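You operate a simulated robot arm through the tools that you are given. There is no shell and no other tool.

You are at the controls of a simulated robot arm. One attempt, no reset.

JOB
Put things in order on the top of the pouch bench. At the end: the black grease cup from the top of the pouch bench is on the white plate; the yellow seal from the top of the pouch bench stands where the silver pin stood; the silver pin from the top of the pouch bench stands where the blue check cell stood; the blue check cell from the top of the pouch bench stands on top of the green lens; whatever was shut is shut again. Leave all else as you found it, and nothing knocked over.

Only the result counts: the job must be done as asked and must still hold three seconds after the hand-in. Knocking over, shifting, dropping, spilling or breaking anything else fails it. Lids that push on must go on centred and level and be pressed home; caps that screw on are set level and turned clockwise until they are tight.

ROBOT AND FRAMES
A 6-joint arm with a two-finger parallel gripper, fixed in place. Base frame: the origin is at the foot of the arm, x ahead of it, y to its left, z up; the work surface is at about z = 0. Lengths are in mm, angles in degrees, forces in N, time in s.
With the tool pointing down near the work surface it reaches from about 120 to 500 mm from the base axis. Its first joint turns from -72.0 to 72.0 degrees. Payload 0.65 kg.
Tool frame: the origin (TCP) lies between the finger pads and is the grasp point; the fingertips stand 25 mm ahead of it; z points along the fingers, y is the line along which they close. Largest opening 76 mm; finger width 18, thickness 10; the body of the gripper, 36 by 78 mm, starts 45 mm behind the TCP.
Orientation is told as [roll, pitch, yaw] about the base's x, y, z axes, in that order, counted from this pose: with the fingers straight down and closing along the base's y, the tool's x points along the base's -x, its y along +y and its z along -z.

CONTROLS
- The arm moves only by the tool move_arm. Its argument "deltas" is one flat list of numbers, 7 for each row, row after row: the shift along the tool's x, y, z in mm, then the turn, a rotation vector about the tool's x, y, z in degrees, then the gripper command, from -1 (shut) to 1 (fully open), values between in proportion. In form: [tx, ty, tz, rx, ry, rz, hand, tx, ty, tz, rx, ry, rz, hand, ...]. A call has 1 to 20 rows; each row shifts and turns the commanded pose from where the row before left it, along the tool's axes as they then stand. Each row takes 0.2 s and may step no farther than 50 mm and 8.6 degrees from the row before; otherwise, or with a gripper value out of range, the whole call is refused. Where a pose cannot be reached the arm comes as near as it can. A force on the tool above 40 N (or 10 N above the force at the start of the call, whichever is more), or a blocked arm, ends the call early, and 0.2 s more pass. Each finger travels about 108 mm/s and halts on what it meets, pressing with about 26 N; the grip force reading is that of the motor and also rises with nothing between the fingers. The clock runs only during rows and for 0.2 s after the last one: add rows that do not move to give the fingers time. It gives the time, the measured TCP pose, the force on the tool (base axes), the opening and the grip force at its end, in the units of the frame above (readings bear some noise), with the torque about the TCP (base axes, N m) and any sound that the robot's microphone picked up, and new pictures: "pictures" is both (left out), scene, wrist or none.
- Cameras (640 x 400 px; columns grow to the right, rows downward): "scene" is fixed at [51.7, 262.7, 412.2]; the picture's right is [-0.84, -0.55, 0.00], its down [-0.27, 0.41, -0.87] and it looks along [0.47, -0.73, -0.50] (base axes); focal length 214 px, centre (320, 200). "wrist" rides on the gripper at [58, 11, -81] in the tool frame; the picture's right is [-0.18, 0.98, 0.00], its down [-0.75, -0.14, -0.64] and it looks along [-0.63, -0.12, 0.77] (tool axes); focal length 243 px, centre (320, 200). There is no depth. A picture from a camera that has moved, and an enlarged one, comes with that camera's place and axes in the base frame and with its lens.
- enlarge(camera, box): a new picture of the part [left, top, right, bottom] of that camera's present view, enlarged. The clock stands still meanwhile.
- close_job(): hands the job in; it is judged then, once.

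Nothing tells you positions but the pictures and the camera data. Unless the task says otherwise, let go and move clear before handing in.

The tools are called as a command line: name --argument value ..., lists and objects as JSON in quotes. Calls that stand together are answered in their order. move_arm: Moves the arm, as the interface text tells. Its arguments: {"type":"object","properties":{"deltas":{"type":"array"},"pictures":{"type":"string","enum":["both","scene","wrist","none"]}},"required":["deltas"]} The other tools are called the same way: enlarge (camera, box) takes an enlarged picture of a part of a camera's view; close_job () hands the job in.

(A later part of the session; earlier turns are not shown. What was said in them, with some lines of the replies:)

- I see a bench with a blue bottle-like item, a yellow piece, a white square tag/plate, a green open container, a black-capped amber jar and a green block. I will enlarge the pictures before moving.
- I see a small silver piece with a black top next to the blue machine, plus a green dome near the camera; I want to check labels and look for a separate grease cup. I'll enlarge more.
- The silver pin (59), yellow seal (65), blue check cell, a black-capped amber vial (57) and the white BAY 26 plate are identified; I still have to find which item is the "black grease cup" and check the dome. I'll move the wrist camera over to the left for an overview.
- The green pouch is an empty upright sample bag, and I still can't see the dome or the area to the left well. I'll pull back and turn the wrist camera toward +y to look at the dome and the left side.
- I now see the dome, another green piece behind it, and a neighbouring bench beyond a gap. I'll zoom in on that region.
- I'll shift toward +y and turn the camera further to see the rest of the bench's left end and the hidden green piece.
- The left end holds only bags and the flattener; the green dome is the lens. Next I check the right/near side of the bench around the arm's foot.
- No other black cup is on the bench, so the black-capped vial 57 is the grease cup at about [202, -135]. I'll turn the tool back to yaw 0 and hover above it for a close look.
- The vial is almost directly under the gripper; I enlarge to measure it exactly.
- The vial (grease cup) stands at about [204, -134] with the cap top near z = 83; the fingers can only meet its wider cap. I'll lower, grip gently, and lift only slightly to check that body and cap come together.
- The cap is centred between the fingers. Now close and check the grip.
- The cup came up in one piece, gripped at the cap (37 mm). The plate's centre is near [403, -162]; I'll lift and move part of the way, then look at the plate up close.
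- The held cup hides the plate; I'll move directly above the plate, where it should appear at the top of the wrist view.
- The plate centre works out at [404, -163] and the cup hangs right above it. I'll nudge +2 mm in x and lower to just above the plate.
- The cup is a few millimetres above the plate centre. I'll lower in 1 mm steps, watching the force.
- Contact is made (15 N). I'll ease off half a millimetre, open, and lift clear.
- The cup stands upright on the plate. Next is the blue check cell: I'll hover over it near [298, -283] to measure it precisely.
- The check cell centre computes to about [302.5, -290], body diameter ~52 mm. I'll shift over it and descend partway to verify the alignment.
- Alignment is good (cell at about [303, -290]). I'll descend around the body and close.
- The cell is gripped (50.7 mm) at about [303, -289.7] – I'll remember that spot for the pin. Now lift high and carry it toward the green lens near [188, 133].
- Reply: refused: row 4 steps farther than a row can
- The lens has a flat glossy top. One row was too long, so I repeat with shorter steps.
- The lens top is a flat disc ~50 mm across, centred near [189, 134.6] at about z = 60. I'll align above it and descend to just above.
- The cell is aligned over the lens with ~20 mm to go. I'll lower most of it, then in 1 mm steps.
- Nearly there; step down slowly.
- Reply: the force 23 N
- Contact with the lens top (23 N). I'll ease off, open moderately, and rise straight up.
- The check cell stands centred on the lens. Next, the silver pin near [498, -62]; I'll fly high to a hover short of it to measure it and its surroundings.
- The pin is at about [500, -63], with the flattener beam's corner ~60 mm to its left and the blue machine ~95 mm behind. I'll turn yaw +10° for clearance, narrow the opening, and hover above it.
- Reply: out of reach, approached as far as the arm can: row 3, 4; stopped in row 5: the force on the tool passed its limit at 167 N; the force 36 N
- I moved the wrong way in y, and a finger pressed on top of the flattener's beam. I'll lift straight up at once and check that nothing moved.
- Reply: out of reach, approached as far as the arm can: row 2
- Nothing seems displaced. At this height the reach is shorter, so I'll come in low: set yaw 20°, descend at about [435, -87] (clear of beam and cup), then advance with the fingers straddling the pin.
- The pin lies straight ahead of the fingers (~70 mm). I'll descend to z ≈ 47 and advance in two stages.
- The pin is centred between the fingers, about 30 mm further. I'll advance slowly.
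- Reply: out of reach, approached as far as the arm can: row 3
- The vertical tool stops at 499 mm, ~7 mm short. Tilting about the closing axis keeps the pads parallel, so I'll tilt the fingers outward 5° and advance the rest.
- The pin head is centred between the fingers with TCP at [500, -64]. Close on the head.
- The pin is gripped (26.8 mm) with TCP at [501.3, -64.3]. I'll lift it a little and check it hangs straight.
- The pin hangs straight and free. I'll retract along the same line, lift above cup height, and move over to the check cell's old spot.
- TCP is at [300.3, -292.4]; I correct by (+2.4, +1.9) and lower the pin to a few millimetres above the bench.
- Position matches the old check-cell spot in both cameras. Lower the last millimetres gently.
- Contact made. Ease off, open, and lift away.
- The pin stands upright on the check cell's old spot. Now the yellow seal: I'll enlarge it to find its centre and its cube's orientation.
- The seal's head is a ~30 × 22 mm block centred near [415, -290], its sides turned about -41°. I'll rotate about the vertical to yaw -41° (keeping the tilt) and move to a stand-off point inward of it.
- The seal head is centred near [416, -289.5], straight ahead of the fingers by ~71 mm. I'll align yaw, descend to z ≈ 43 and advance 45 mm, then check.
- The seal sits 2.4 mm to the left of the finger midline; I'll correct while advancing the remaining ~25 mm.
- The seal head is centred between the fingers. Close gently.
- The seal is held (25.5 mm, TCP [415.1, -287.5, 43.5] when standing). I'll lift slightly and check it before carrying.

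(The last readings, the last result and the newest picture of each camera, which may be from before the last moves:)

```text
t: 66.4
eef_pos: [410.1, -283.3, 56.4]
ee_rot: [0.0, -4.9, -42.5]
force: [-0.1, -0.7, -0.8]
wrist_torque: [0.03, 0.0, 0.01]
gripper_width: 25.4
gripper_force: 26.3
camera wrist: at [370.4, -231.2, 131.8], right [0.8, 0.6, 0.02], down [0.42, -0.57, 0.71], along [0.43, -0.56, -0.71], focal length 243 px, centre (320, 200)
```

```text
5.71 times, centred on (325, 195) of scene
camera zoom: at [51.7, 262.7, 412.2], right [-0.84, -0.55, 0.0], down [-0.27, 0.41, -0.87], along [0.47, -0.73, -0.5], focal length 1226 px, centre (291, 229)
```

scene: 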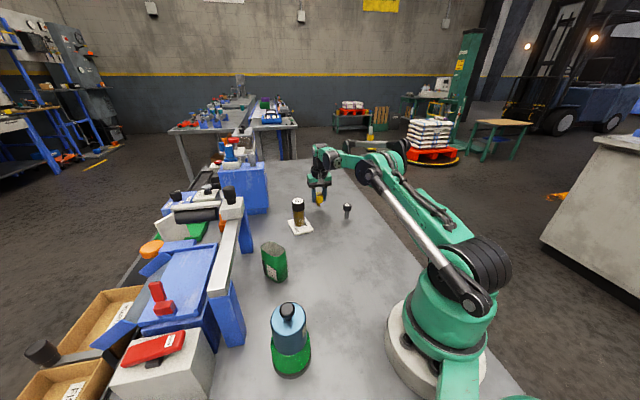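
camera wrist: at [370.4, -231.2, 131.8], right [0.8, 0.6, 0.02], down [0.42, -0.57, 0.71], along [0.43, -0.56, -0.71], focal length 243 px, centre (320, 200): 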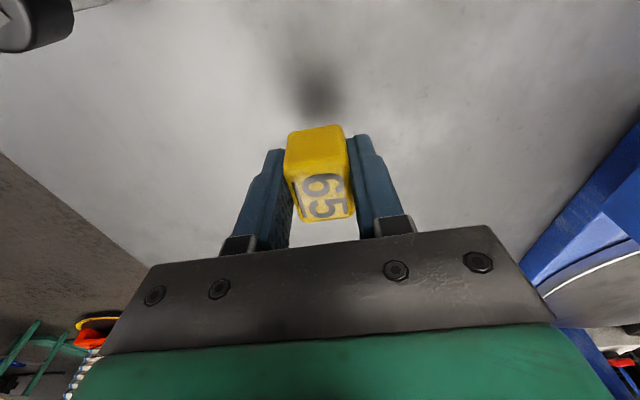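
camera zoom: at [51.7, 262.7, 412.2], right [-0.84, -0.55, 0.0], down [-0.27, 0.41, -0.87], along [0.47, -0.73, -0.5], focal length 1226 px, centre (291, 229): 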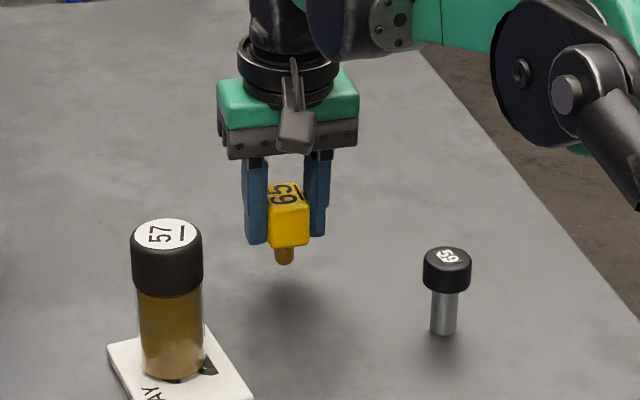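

The seal hangs straight. I'll retract, lift to z ≈ 190, rotate about vertical to yaw 20°, and move to the staging point near [439, -87].

move_arm --deltas '[30, 0, -10, 0, 0, 0, -0.5, 30, 0, -10, 0, 0, 0, -0.5, -3.49, 0, -39.85, 0, 0, 0, -0.5, -3.49, 0, -39.85, 0, 0, 0, -0.5, -3.49, 0, -39.85, 0, 0, 0, -0.5, 0, 0, 0, -0.681, 0, -7.78, -0.5, 0, 0, 0, -0.681, 0, -7.78, -0.5, 0, 0, 0, -0.681, 0, -7.78, -0.5, 0, 0, 0, -0.681, 0, -7.78, -0.5, 0, 0, 0, -0.681, 0, -7.78, -0.5, 0, 0, 0, -0.681, 0, -7.78, -0.5, 0, 0, 0, -0.681, 0, -7.78, -0.5, 0, 0, 0, -0.681, 0, -7.78, -0.5, 0, 0, 0, 0, 0, 0, -0.5]' --pictures "both"

```text
t: 69.4
eef_pos: [365.1, -241.3, 190.5]
ee_rot: [0.0, -5.1, 20.1]
force: [0.2, 0.4, -0.3]
wrist_torque: [-0.01, -0.01, -0.03]
gripper_width: 25.3
gripper_force: 25.9
camera wrist: at [301.0, -254.2, 266.4], right [-0.17, 0.99, 0.02], down [0.7, 0.1, 0.71], along [0.69, 0.13, -0.71], focal length 243 px, centre (320, 200)
```

scene: 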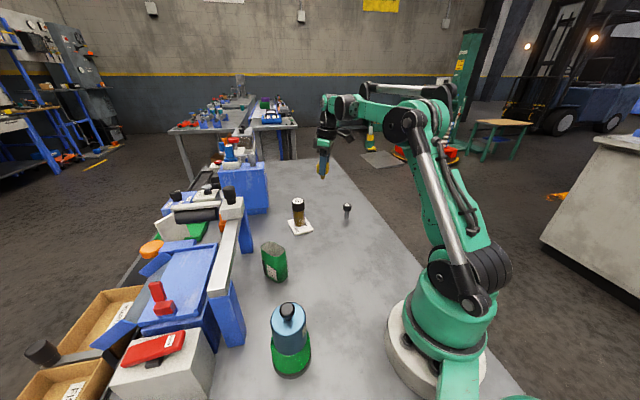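
wrist: 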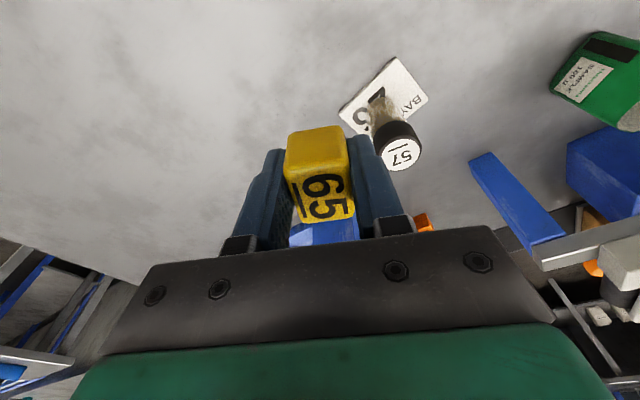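

Now translate to the staging point near [439, -87] at the same height.

move_arm --deltas '[-30.4, 30.3, 2.66, 0, 0, 0, -0.5, -30.4, 30.3, 2.66, 0, 0, 0, -0.5, -30.4, 30.3, 2.66, 0, 0, 0, -0.5, -30.4, 30.3, 2.66, 0, 0, 0, -0.5, 0, 0, 0, 0, 0, 0, -0.5]' --pictures "both"

```text
t: 70.6
eef_pos: [440.1, -85.1, 192.0]
ee_rot: [0.0, -5.0, 20.1]
force: [0.3, 0.6, 0.2]
wrist_torque: [-0.02, -0.01, -0.01]
gripper_width: 25.6
gripper_force: 26.0
camera wrist: at [375.0, -97.5, 268.0], right [-0.16, 0.99, 0.02], down [0.7, 0.1, 0.71], along [0.69, 0.13, -0.71], focal length 243 px, centre (320, 200)
```

scene: 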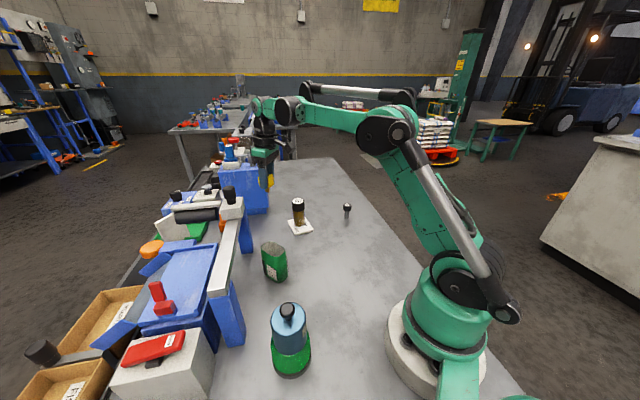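
wrist: 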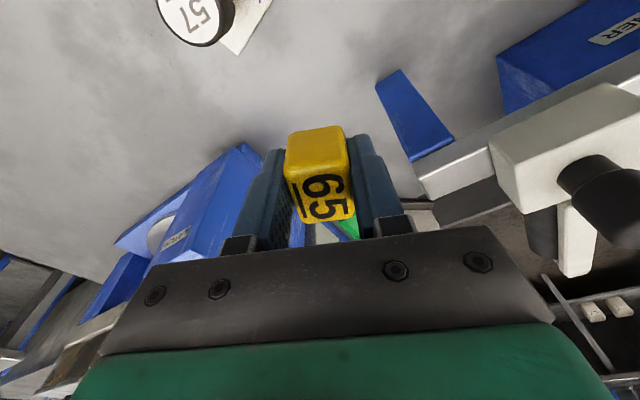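

On station at [439.7, -85.7]. Descend to z ≈ 57 and advance 40 mm toward the pin's old spot.

move_arm --deltas '[3.49, -0.9, 39.85, 0, 0, 0, -0.5, 3.49, 0, 39.85, 0, 0, 0, -0.5, 3.49, 0, 39.85, 0, 0, 0, -0.5, 1.34, 0, 15.3, 0, 0, 0, -0.5, -19.92, 0, 1.74, 0, 0, 0, -0.5, -19.92, 0, 1.74, 0, 0, 0, -0.5, 0, 0, 0, 0, 0, 0, -0.5]' --pictures "both"

enlarge --camera "scene" --box '[220, 160, 320, 250]'

```text
t: 72.2
eef_pos: [477.3, -74.0, 55.2]
ee_rot: [0.0, -5.0, 20.0]
force: [0.0, -0.5, -0.9]
wrist_torque: [0.0, -0.02, 0.0]
gripper_width: 25.4
gripper_force: 26.7
camera wrist: at [412.2, -85.7, 131.5], right [-0.16, 0.99, 0.02], down [0.7, 0.1, 0.71], along [0.69, 0.13, -0.71], focal length 243 px, centre (320, 200)
```

scene: 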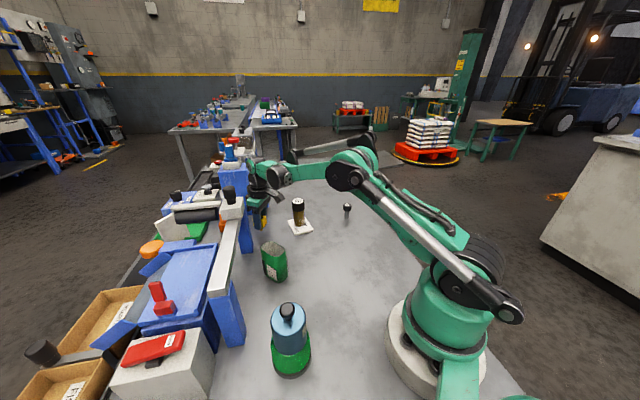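
wrist: 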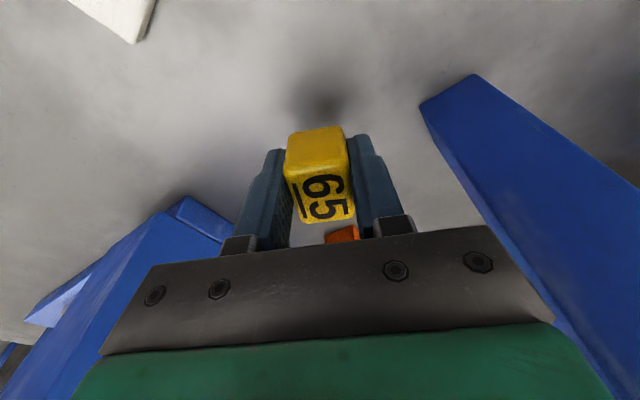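

```text
4.44 times, centred on (270, 205) of scene
camera zoom: at [51.7, 262.7, 412.2], right [-0.84, -0.55, 0.0], down [-0.27, 0.41, -0.87], along [0.47, -0.73, -0.5], focal length 953 px, centre (542, 178)
```

zoom: 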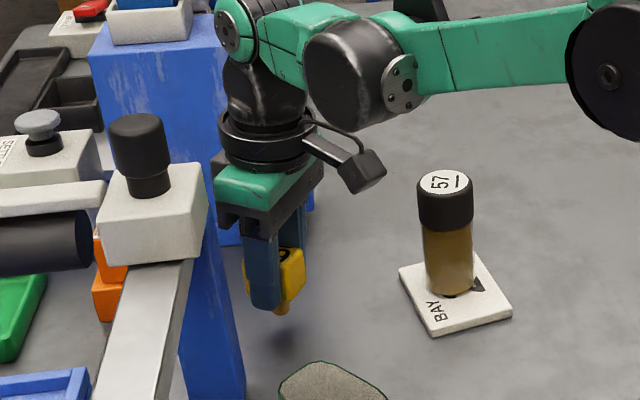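

25 mm to go; advance to directly over the spot.

move_arm --deltas '[-12.4, 0.4, 1.08, 0, 0, 0, -0.5, -12.4, 0.4, 1.08, 0, 0, 0, -0.5, 0, 0, 0, 0, 0, 0, -0.5]' --pictures "both"

enlarge --camera "scene" --box '[220, 170, 300, 250]'

enlarge --camera "wrist" --box '[200, 60, 460, 260]'

```text
t: 73.0
eef_pos: [498.2, -64.2, 55.4]
ee_rot: [0.1, -4.9, 19.9]
force: [-0.8, 0.1, -0.8]
wrist_torque: [0.01, 0.01, 0.01]
gripper_width: 25.2
gripper_force: 26.1
camera wrist: at [435.1, -76.1, 131.4], right [-0.16, 0.99, 0.02], down [0.7, 0.1, 0.71], along [0.69, 0.13, -0.71], focal length 243 px, centre (320, 200)
```

scene: 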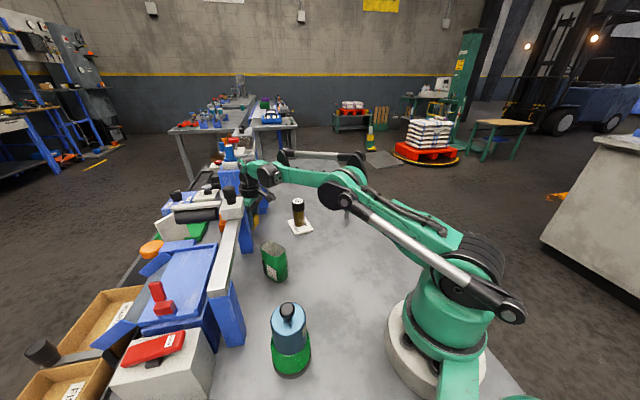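
wrist: 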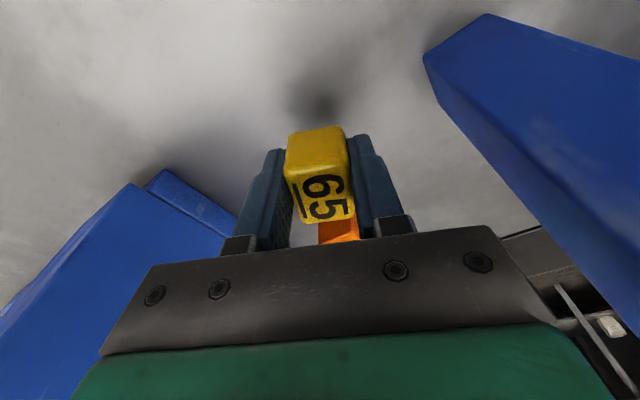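

```text
5.00 times, centred on (260, 210) of scene
camera zoom: at [51.7, 262.7, 412.2], right [-0.84, -0.55, 0.0], down [-0.27, 0.41, -0.87], along [0.47, -0.73, -0.5], focal length 1072 px, centre (620, 150)
```

zoom: 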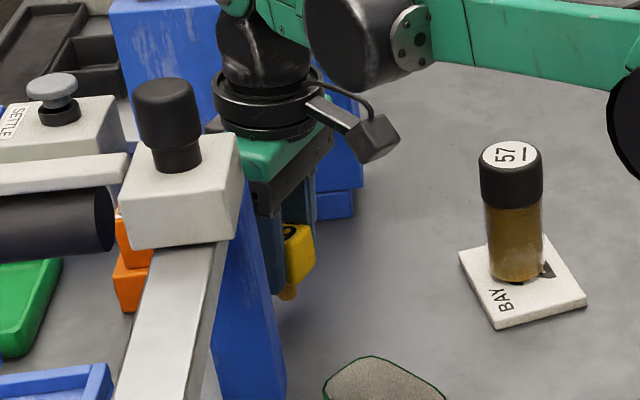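

```text
2.00 times, centred on (330, 160) of wrist
camera zoom: at [435.1, -76.1, 131.4], right [-0.16, 0.99, 0.02], down [0.7, 0.1, 0.71], along [0.69, 0.13, -0.71], focal length 485 px, centre (300, 280)
```

zoom: 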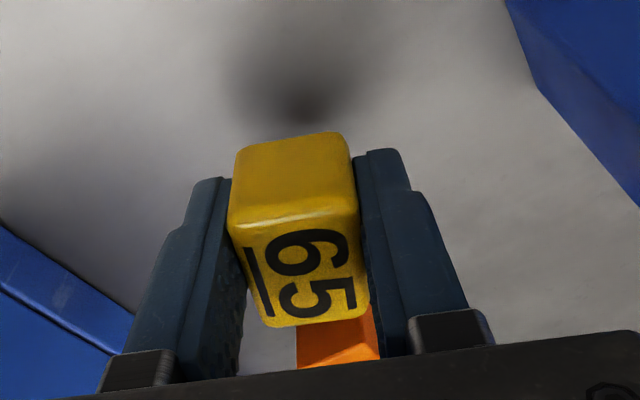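

Over the spot ([499.8, -64.3]). Lower 10 mm and then in small steps.

move_arm --deltas '[0.44, 0, 4.98, 0, 0, 0, -0.5, 0.44, 0, 4.98, 0, 0, 0, -0.5, 0, 0, 0, 0, 0, 0, -0.5]' --pictures "scene"

enlarge --camera "scene" --box '[240, 200, 300, 240]'

```text
t: 73.8
eef_pos: [501.1, -63.8, 44.1]
ee_rot: [0.1, -5.0, 20.0]
force: [-0.9, 0.1, -0.9]
wrist_torque: [-0.05, 0.01, 0.01]
gripper_width: 25.5
gripper_force: 26.1
```

scene: 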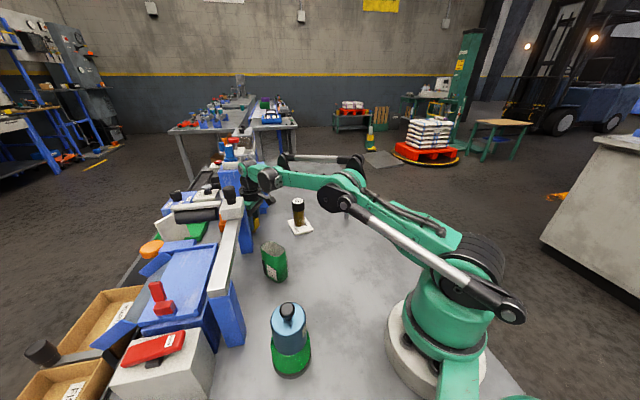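

```text
10.00 times, centred on (270, 220) of scene
camera zoom: at [51.7, 262.7, 412.2], right [-0.84, -0.55, 0.0], down [-0.27, 0.41, -0.87], along [0.47, -0.73, -0.5], focal length 2145 px, centre (820, 0)
```

zoom: 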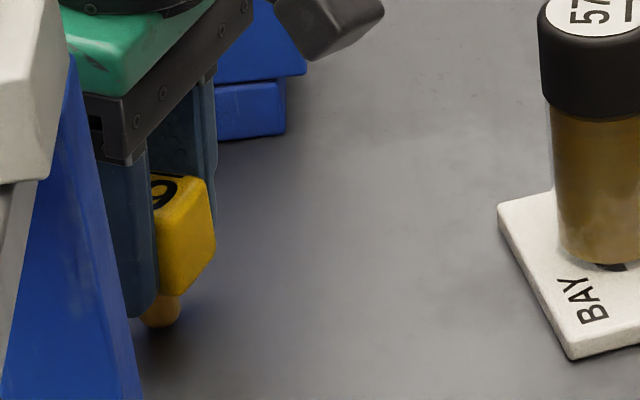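

The seal lands within ~2 mm of the pin's old base; I nudge 1 mm right and lower to contact.

move_arm --deltas '[0.3, -1.0, 1, 0, 0, 0, -0.5, 0.05, 0, 0.5, 0, 0, 0, -0.5, 0, 0, 0, 0, 0, 0, -0.5]' --pictures "none"

move_arm --deltas '[0, 0, 0.5, 0, 0, 0, -0.5, 0, 0, 0, 0, 0, 0, -0.5]' --pictures "none"

```text
t: 74.6
eef_pos: [499.7, -64.3, 43.7]
ee_rot: [0.1, -5.0, 20.0]
force: [0.8, -0.9, -1.1]
wrist_torque: [0.02, -0.03, -0.01]
gripper_width: 25.3
gripper_force: 26.0
```

```text
t: 75.2
eef_pos: [500.6, -64.9, 42.7]
ee_rot: [0.2, -5.0, 19.9]
force: [0.8, -0.1, -0.8]
wrist_torque: [-0.02, -0.03, -0.01]
gripper_width: 25.2
gripper_force: 25.9
```

move_arm --deltas '[0, 0, 0.5, 0, 0, 0, -0.5, 0, 0, 0, 0, 0, 0, -0.5]' --pictures "none"

```text
t: 75.8
eef_pos: [500.0, -66.3, 43.1]
ee_rot: [0.1, -5.1, 19.9]
force: [-0.3, 0.7, 4.6]
wrist_torque: [0.02, 0.0, -0.03]
gripper_width: 25.0
gripper_force: 25.8
```

Light contact (4.6 N). Open and back straight out horizontally, then look.

move_arm --deltas '[0, 0, 0, 0, 0, 0, -0.2, 0, 0, 0, 0, 0, 0, 0.15, 0, 0, 0, 0, 0, 0, 0.5, 0, 0, 0, 0, 0, 0, 0.5, 10, 0, -0.9, 0, 0, 0, 0.5, 20, 0, -1.8, 0, 0, 0, 0.5, 30, 0, -2.6, 0, 0, 0, 0.5, 0, 0, 0, 0, 0, 0, 0.5]' --pictures "both"

enlarge --camera "scene" --box '[240, 200, 300, 240]'

enlarge --camera "wrist" --box '[200, 100, 460, 260]'

```text
t: 77.6
eef_pos: [443.4, -85.6, 41.9]
ee_rot: [0.1, -4.9, 20.0]
force: [0.6, -0.7, -0.4]
wrist_torque: [0.02, 0.01, 0.03]
gripper_width: 56.9
gripper_force: 0.0
camera wrist: at [378.6, -98.4, 118.5], right [-0.16, 0.99, 0.02], down [0.7, 0.1, 0.71], along [0.69, 0.13, -0.71], focal length 243 px, centre (320, 200)
```

scene: 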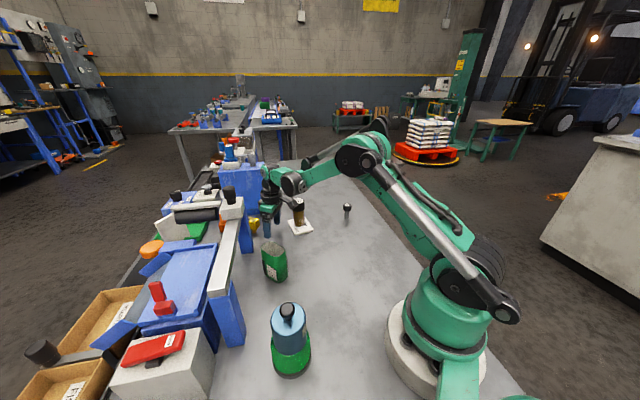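
wrist: 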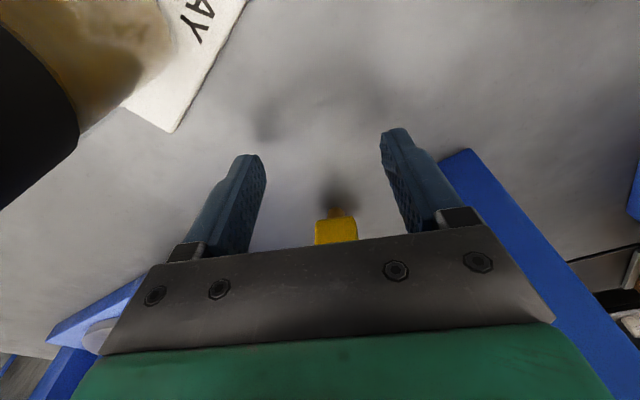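

```text
10.00 times, centred on (270, 220) of scene
camera zoom: at [51.7, 262.7, 412.2], right [-0.84, -0.55, 0.0], down [-0.27, 0.41, -0.87], along [0.47, -0.73, -0.5], focal length 2145 px, centre (820, 0)
```

zoom: 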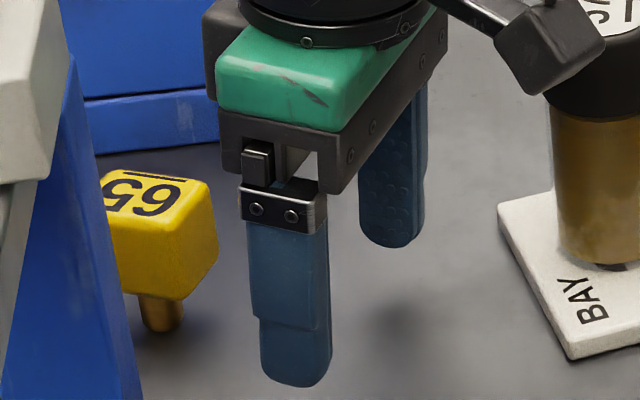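

```text
2.46 times, centred on (330, 180) of wrist
camera zoom: at [378.6, -98.4, 118.5], right [-0.16, 0.99, 0.02], down [0.7, 0.1, 0.71], along [0.69, 0.13, -0.71], focal length 597 px, centre (295, 249)
```

zoom: 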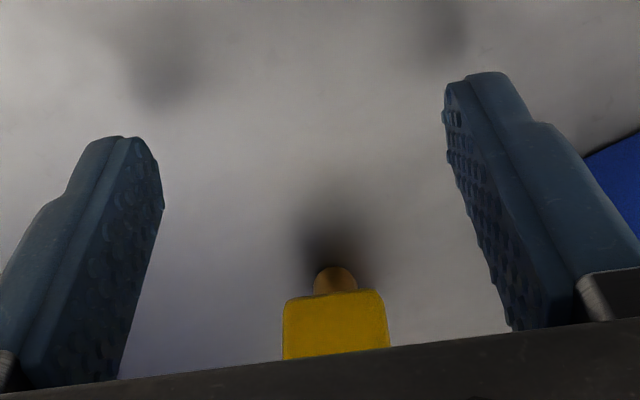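

The seal stands upright where the pin was. I'll lift straight up and back away, then inspect everything.

move_arm --deltas '[-3.3, 0, -38, 0, 0, 0, 0.5, -3.3, 0, -38, 0, 0, 0, 0.5, -3.3, 0, -38, 0, 0, 0, 0.5, -3.3, 0, -38, 0, 0, 0, 0.5, 30, -10, -20, 0, 0, 0, 0.5, 35, -15, -10, 0, 0, 0, 0.5, 35, -15, -10, 0, 0, 0, 0.5, 35, -10, -5, 0, 0, 0, 0.5, 0, 0, 0, 0, 0, 0, 0.5]' --pictures "both"

enlarge --camera "scene" --box '[220, 160, 380, 280]'

enlarge --camera "scene" --box '[240, 200, 300, 240]'

enlarge --camera "scene" --box '[100, 160, 360, 400]'

enlarge --camera "wrist" --box '[160, 0, 560, 240]'

```text
t: 79.6
eef_pos: [330.9, -180.7, 229.1]
ee_rot: [0.1, -5.0, 19.9]
force: [0.1, 0.6, 0.4]
wrist_torque: [-0.01, 0.0, -0.03]
gripper_width: 57.0
gripper_force: 0.0
camera wrist: at [265.5, -192.6, 305.5], right [-0.16, 0.99, 0.02], down [0.7, 0.1, 0.71], along [0.69, 0.13, -0.71], focal length 243 px, centre (320, 200)
```

scene: 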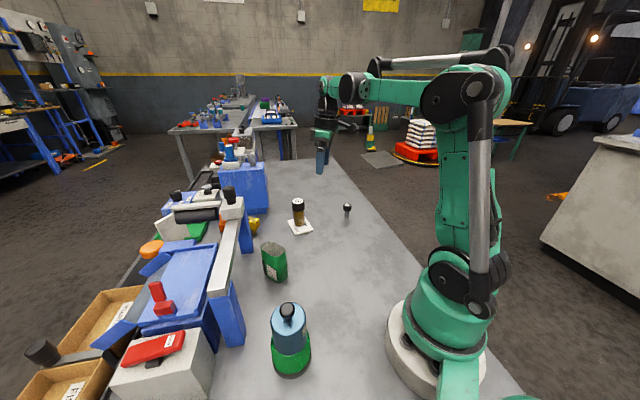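
wrist: 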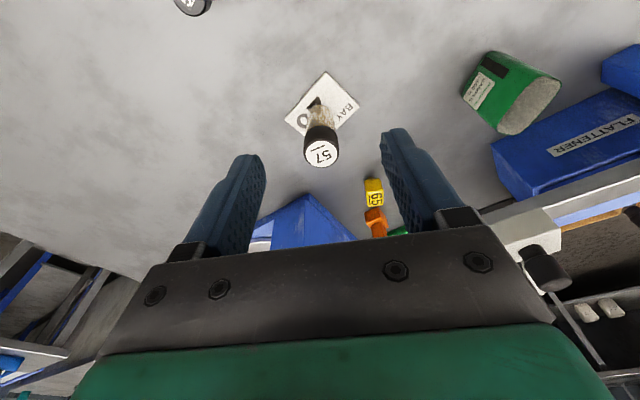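

```text
3.33 times, centred on (300, 220) of scene
camera zoom: at [51.7, 262.7, 412.2], right [-0.84, -0.55, 0.0], down [-0.27, 0.41, -0.87], along [0.47, -0.73, -0.5], focal length 715 px, centre (387, 133)
```

zoom: 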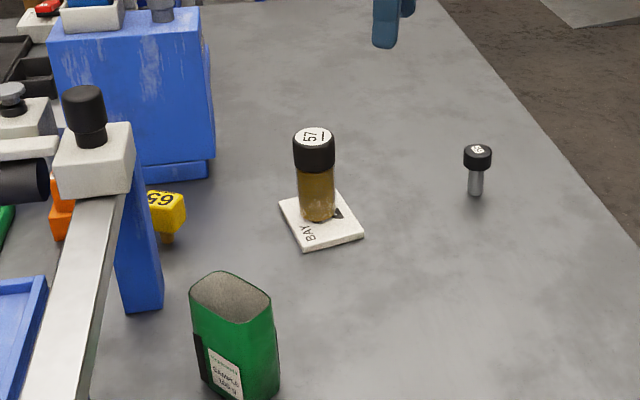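

```text
10.00 times, centred on (270, 220) of scene
camera zoom: at [51.7, 262.7, 412.2], right [-0.84, -0.55, 0.0], down [-0.27, 0.41, -0.87], along [0.47, -0.73, -0.5], focal length 2145 px, centre (820, 0)
```

zoom: 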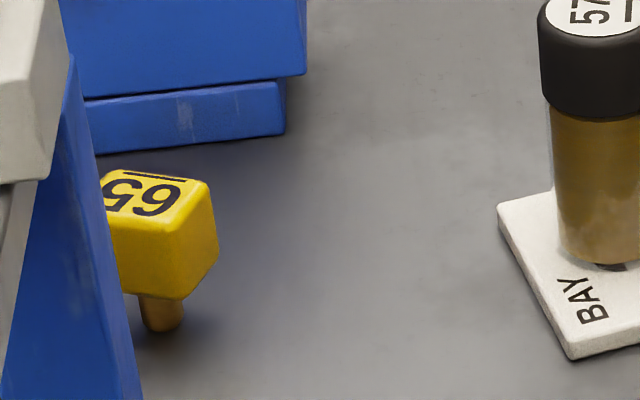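

```text
1.67 times, centred on (230, 280) of scene
camera zoom: at [51.7, 262.7, 412.2], right [-0.84, -0.55, 0.0], down [-0.27, 0.41, -0.87], along [0.47, -0.73, -0.5], focal length 358 px, centre (470, 67)
```

zoom: 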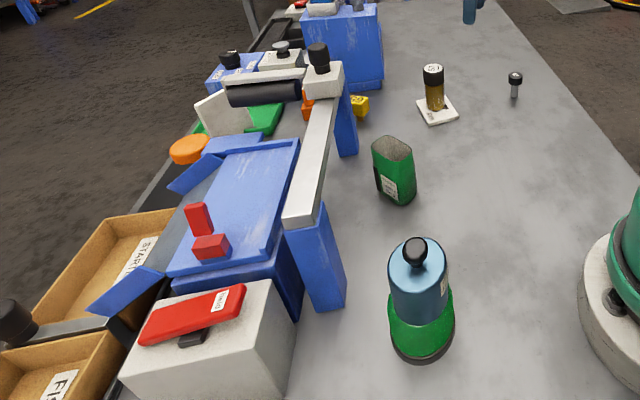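

```text
1.60 times, centred on (360, 120) of wrist
camera zoom: at [265.5, -192.6, 305.5], right [-0.16, 0.99, 0.02], down [0.7, 0.1, 0.71], along [0.69, 0.13, -0.71], focal length 388 px, centre (256, 328)
```

zoom: 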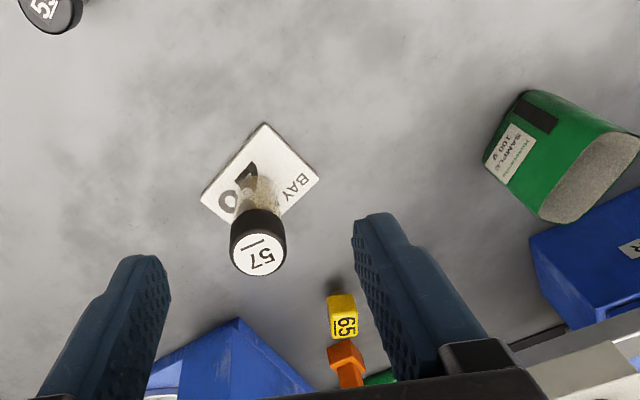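

Everything checks out. The cup is capped and upright on the plate, which hasn't shifted. The seal is within about 3 mm of the pin's old spot, the pin is on the check cell's spot, and the check cell is on the lens. The beam the finger pressed earlier looks unmoved, and the arm is clear with the gripper empty, so I'm handing in.

close_job

```text
The job is handed in.
```

The four moves are done and the job is handed in, but I pressed hard on the flattener's beam along the way. I haven't been told how it was judged.

**Final positions**
- **Grease cup:** it stands on the white plate with its cap still on. I took the black-capped amber vial (57) to be the black grease cup, because nothing else on the bench fitted the name.
- **Check cell:** it stands centred on the flat top of the green lens.
- **Silver pin:** it stands where the check cell stood, within about 1 mm by the scene camera.
- **Yellow seal:** it stands where the pin stood, within about 3 mm. It is turned about the vertical compared with how it was.

**Contact with the flattener:** while going for the pin I shifted the wrong way in y. A finger came down on the flattener's beam with 167 N before the arm stopped itself. I lifted off at once, and the beam and its block looked unmoved in every picture afterwards, though I can't rule out harm the cameras don't show.

Nothing was opened or knocked over, and the arm finished clear with the gripper empty.
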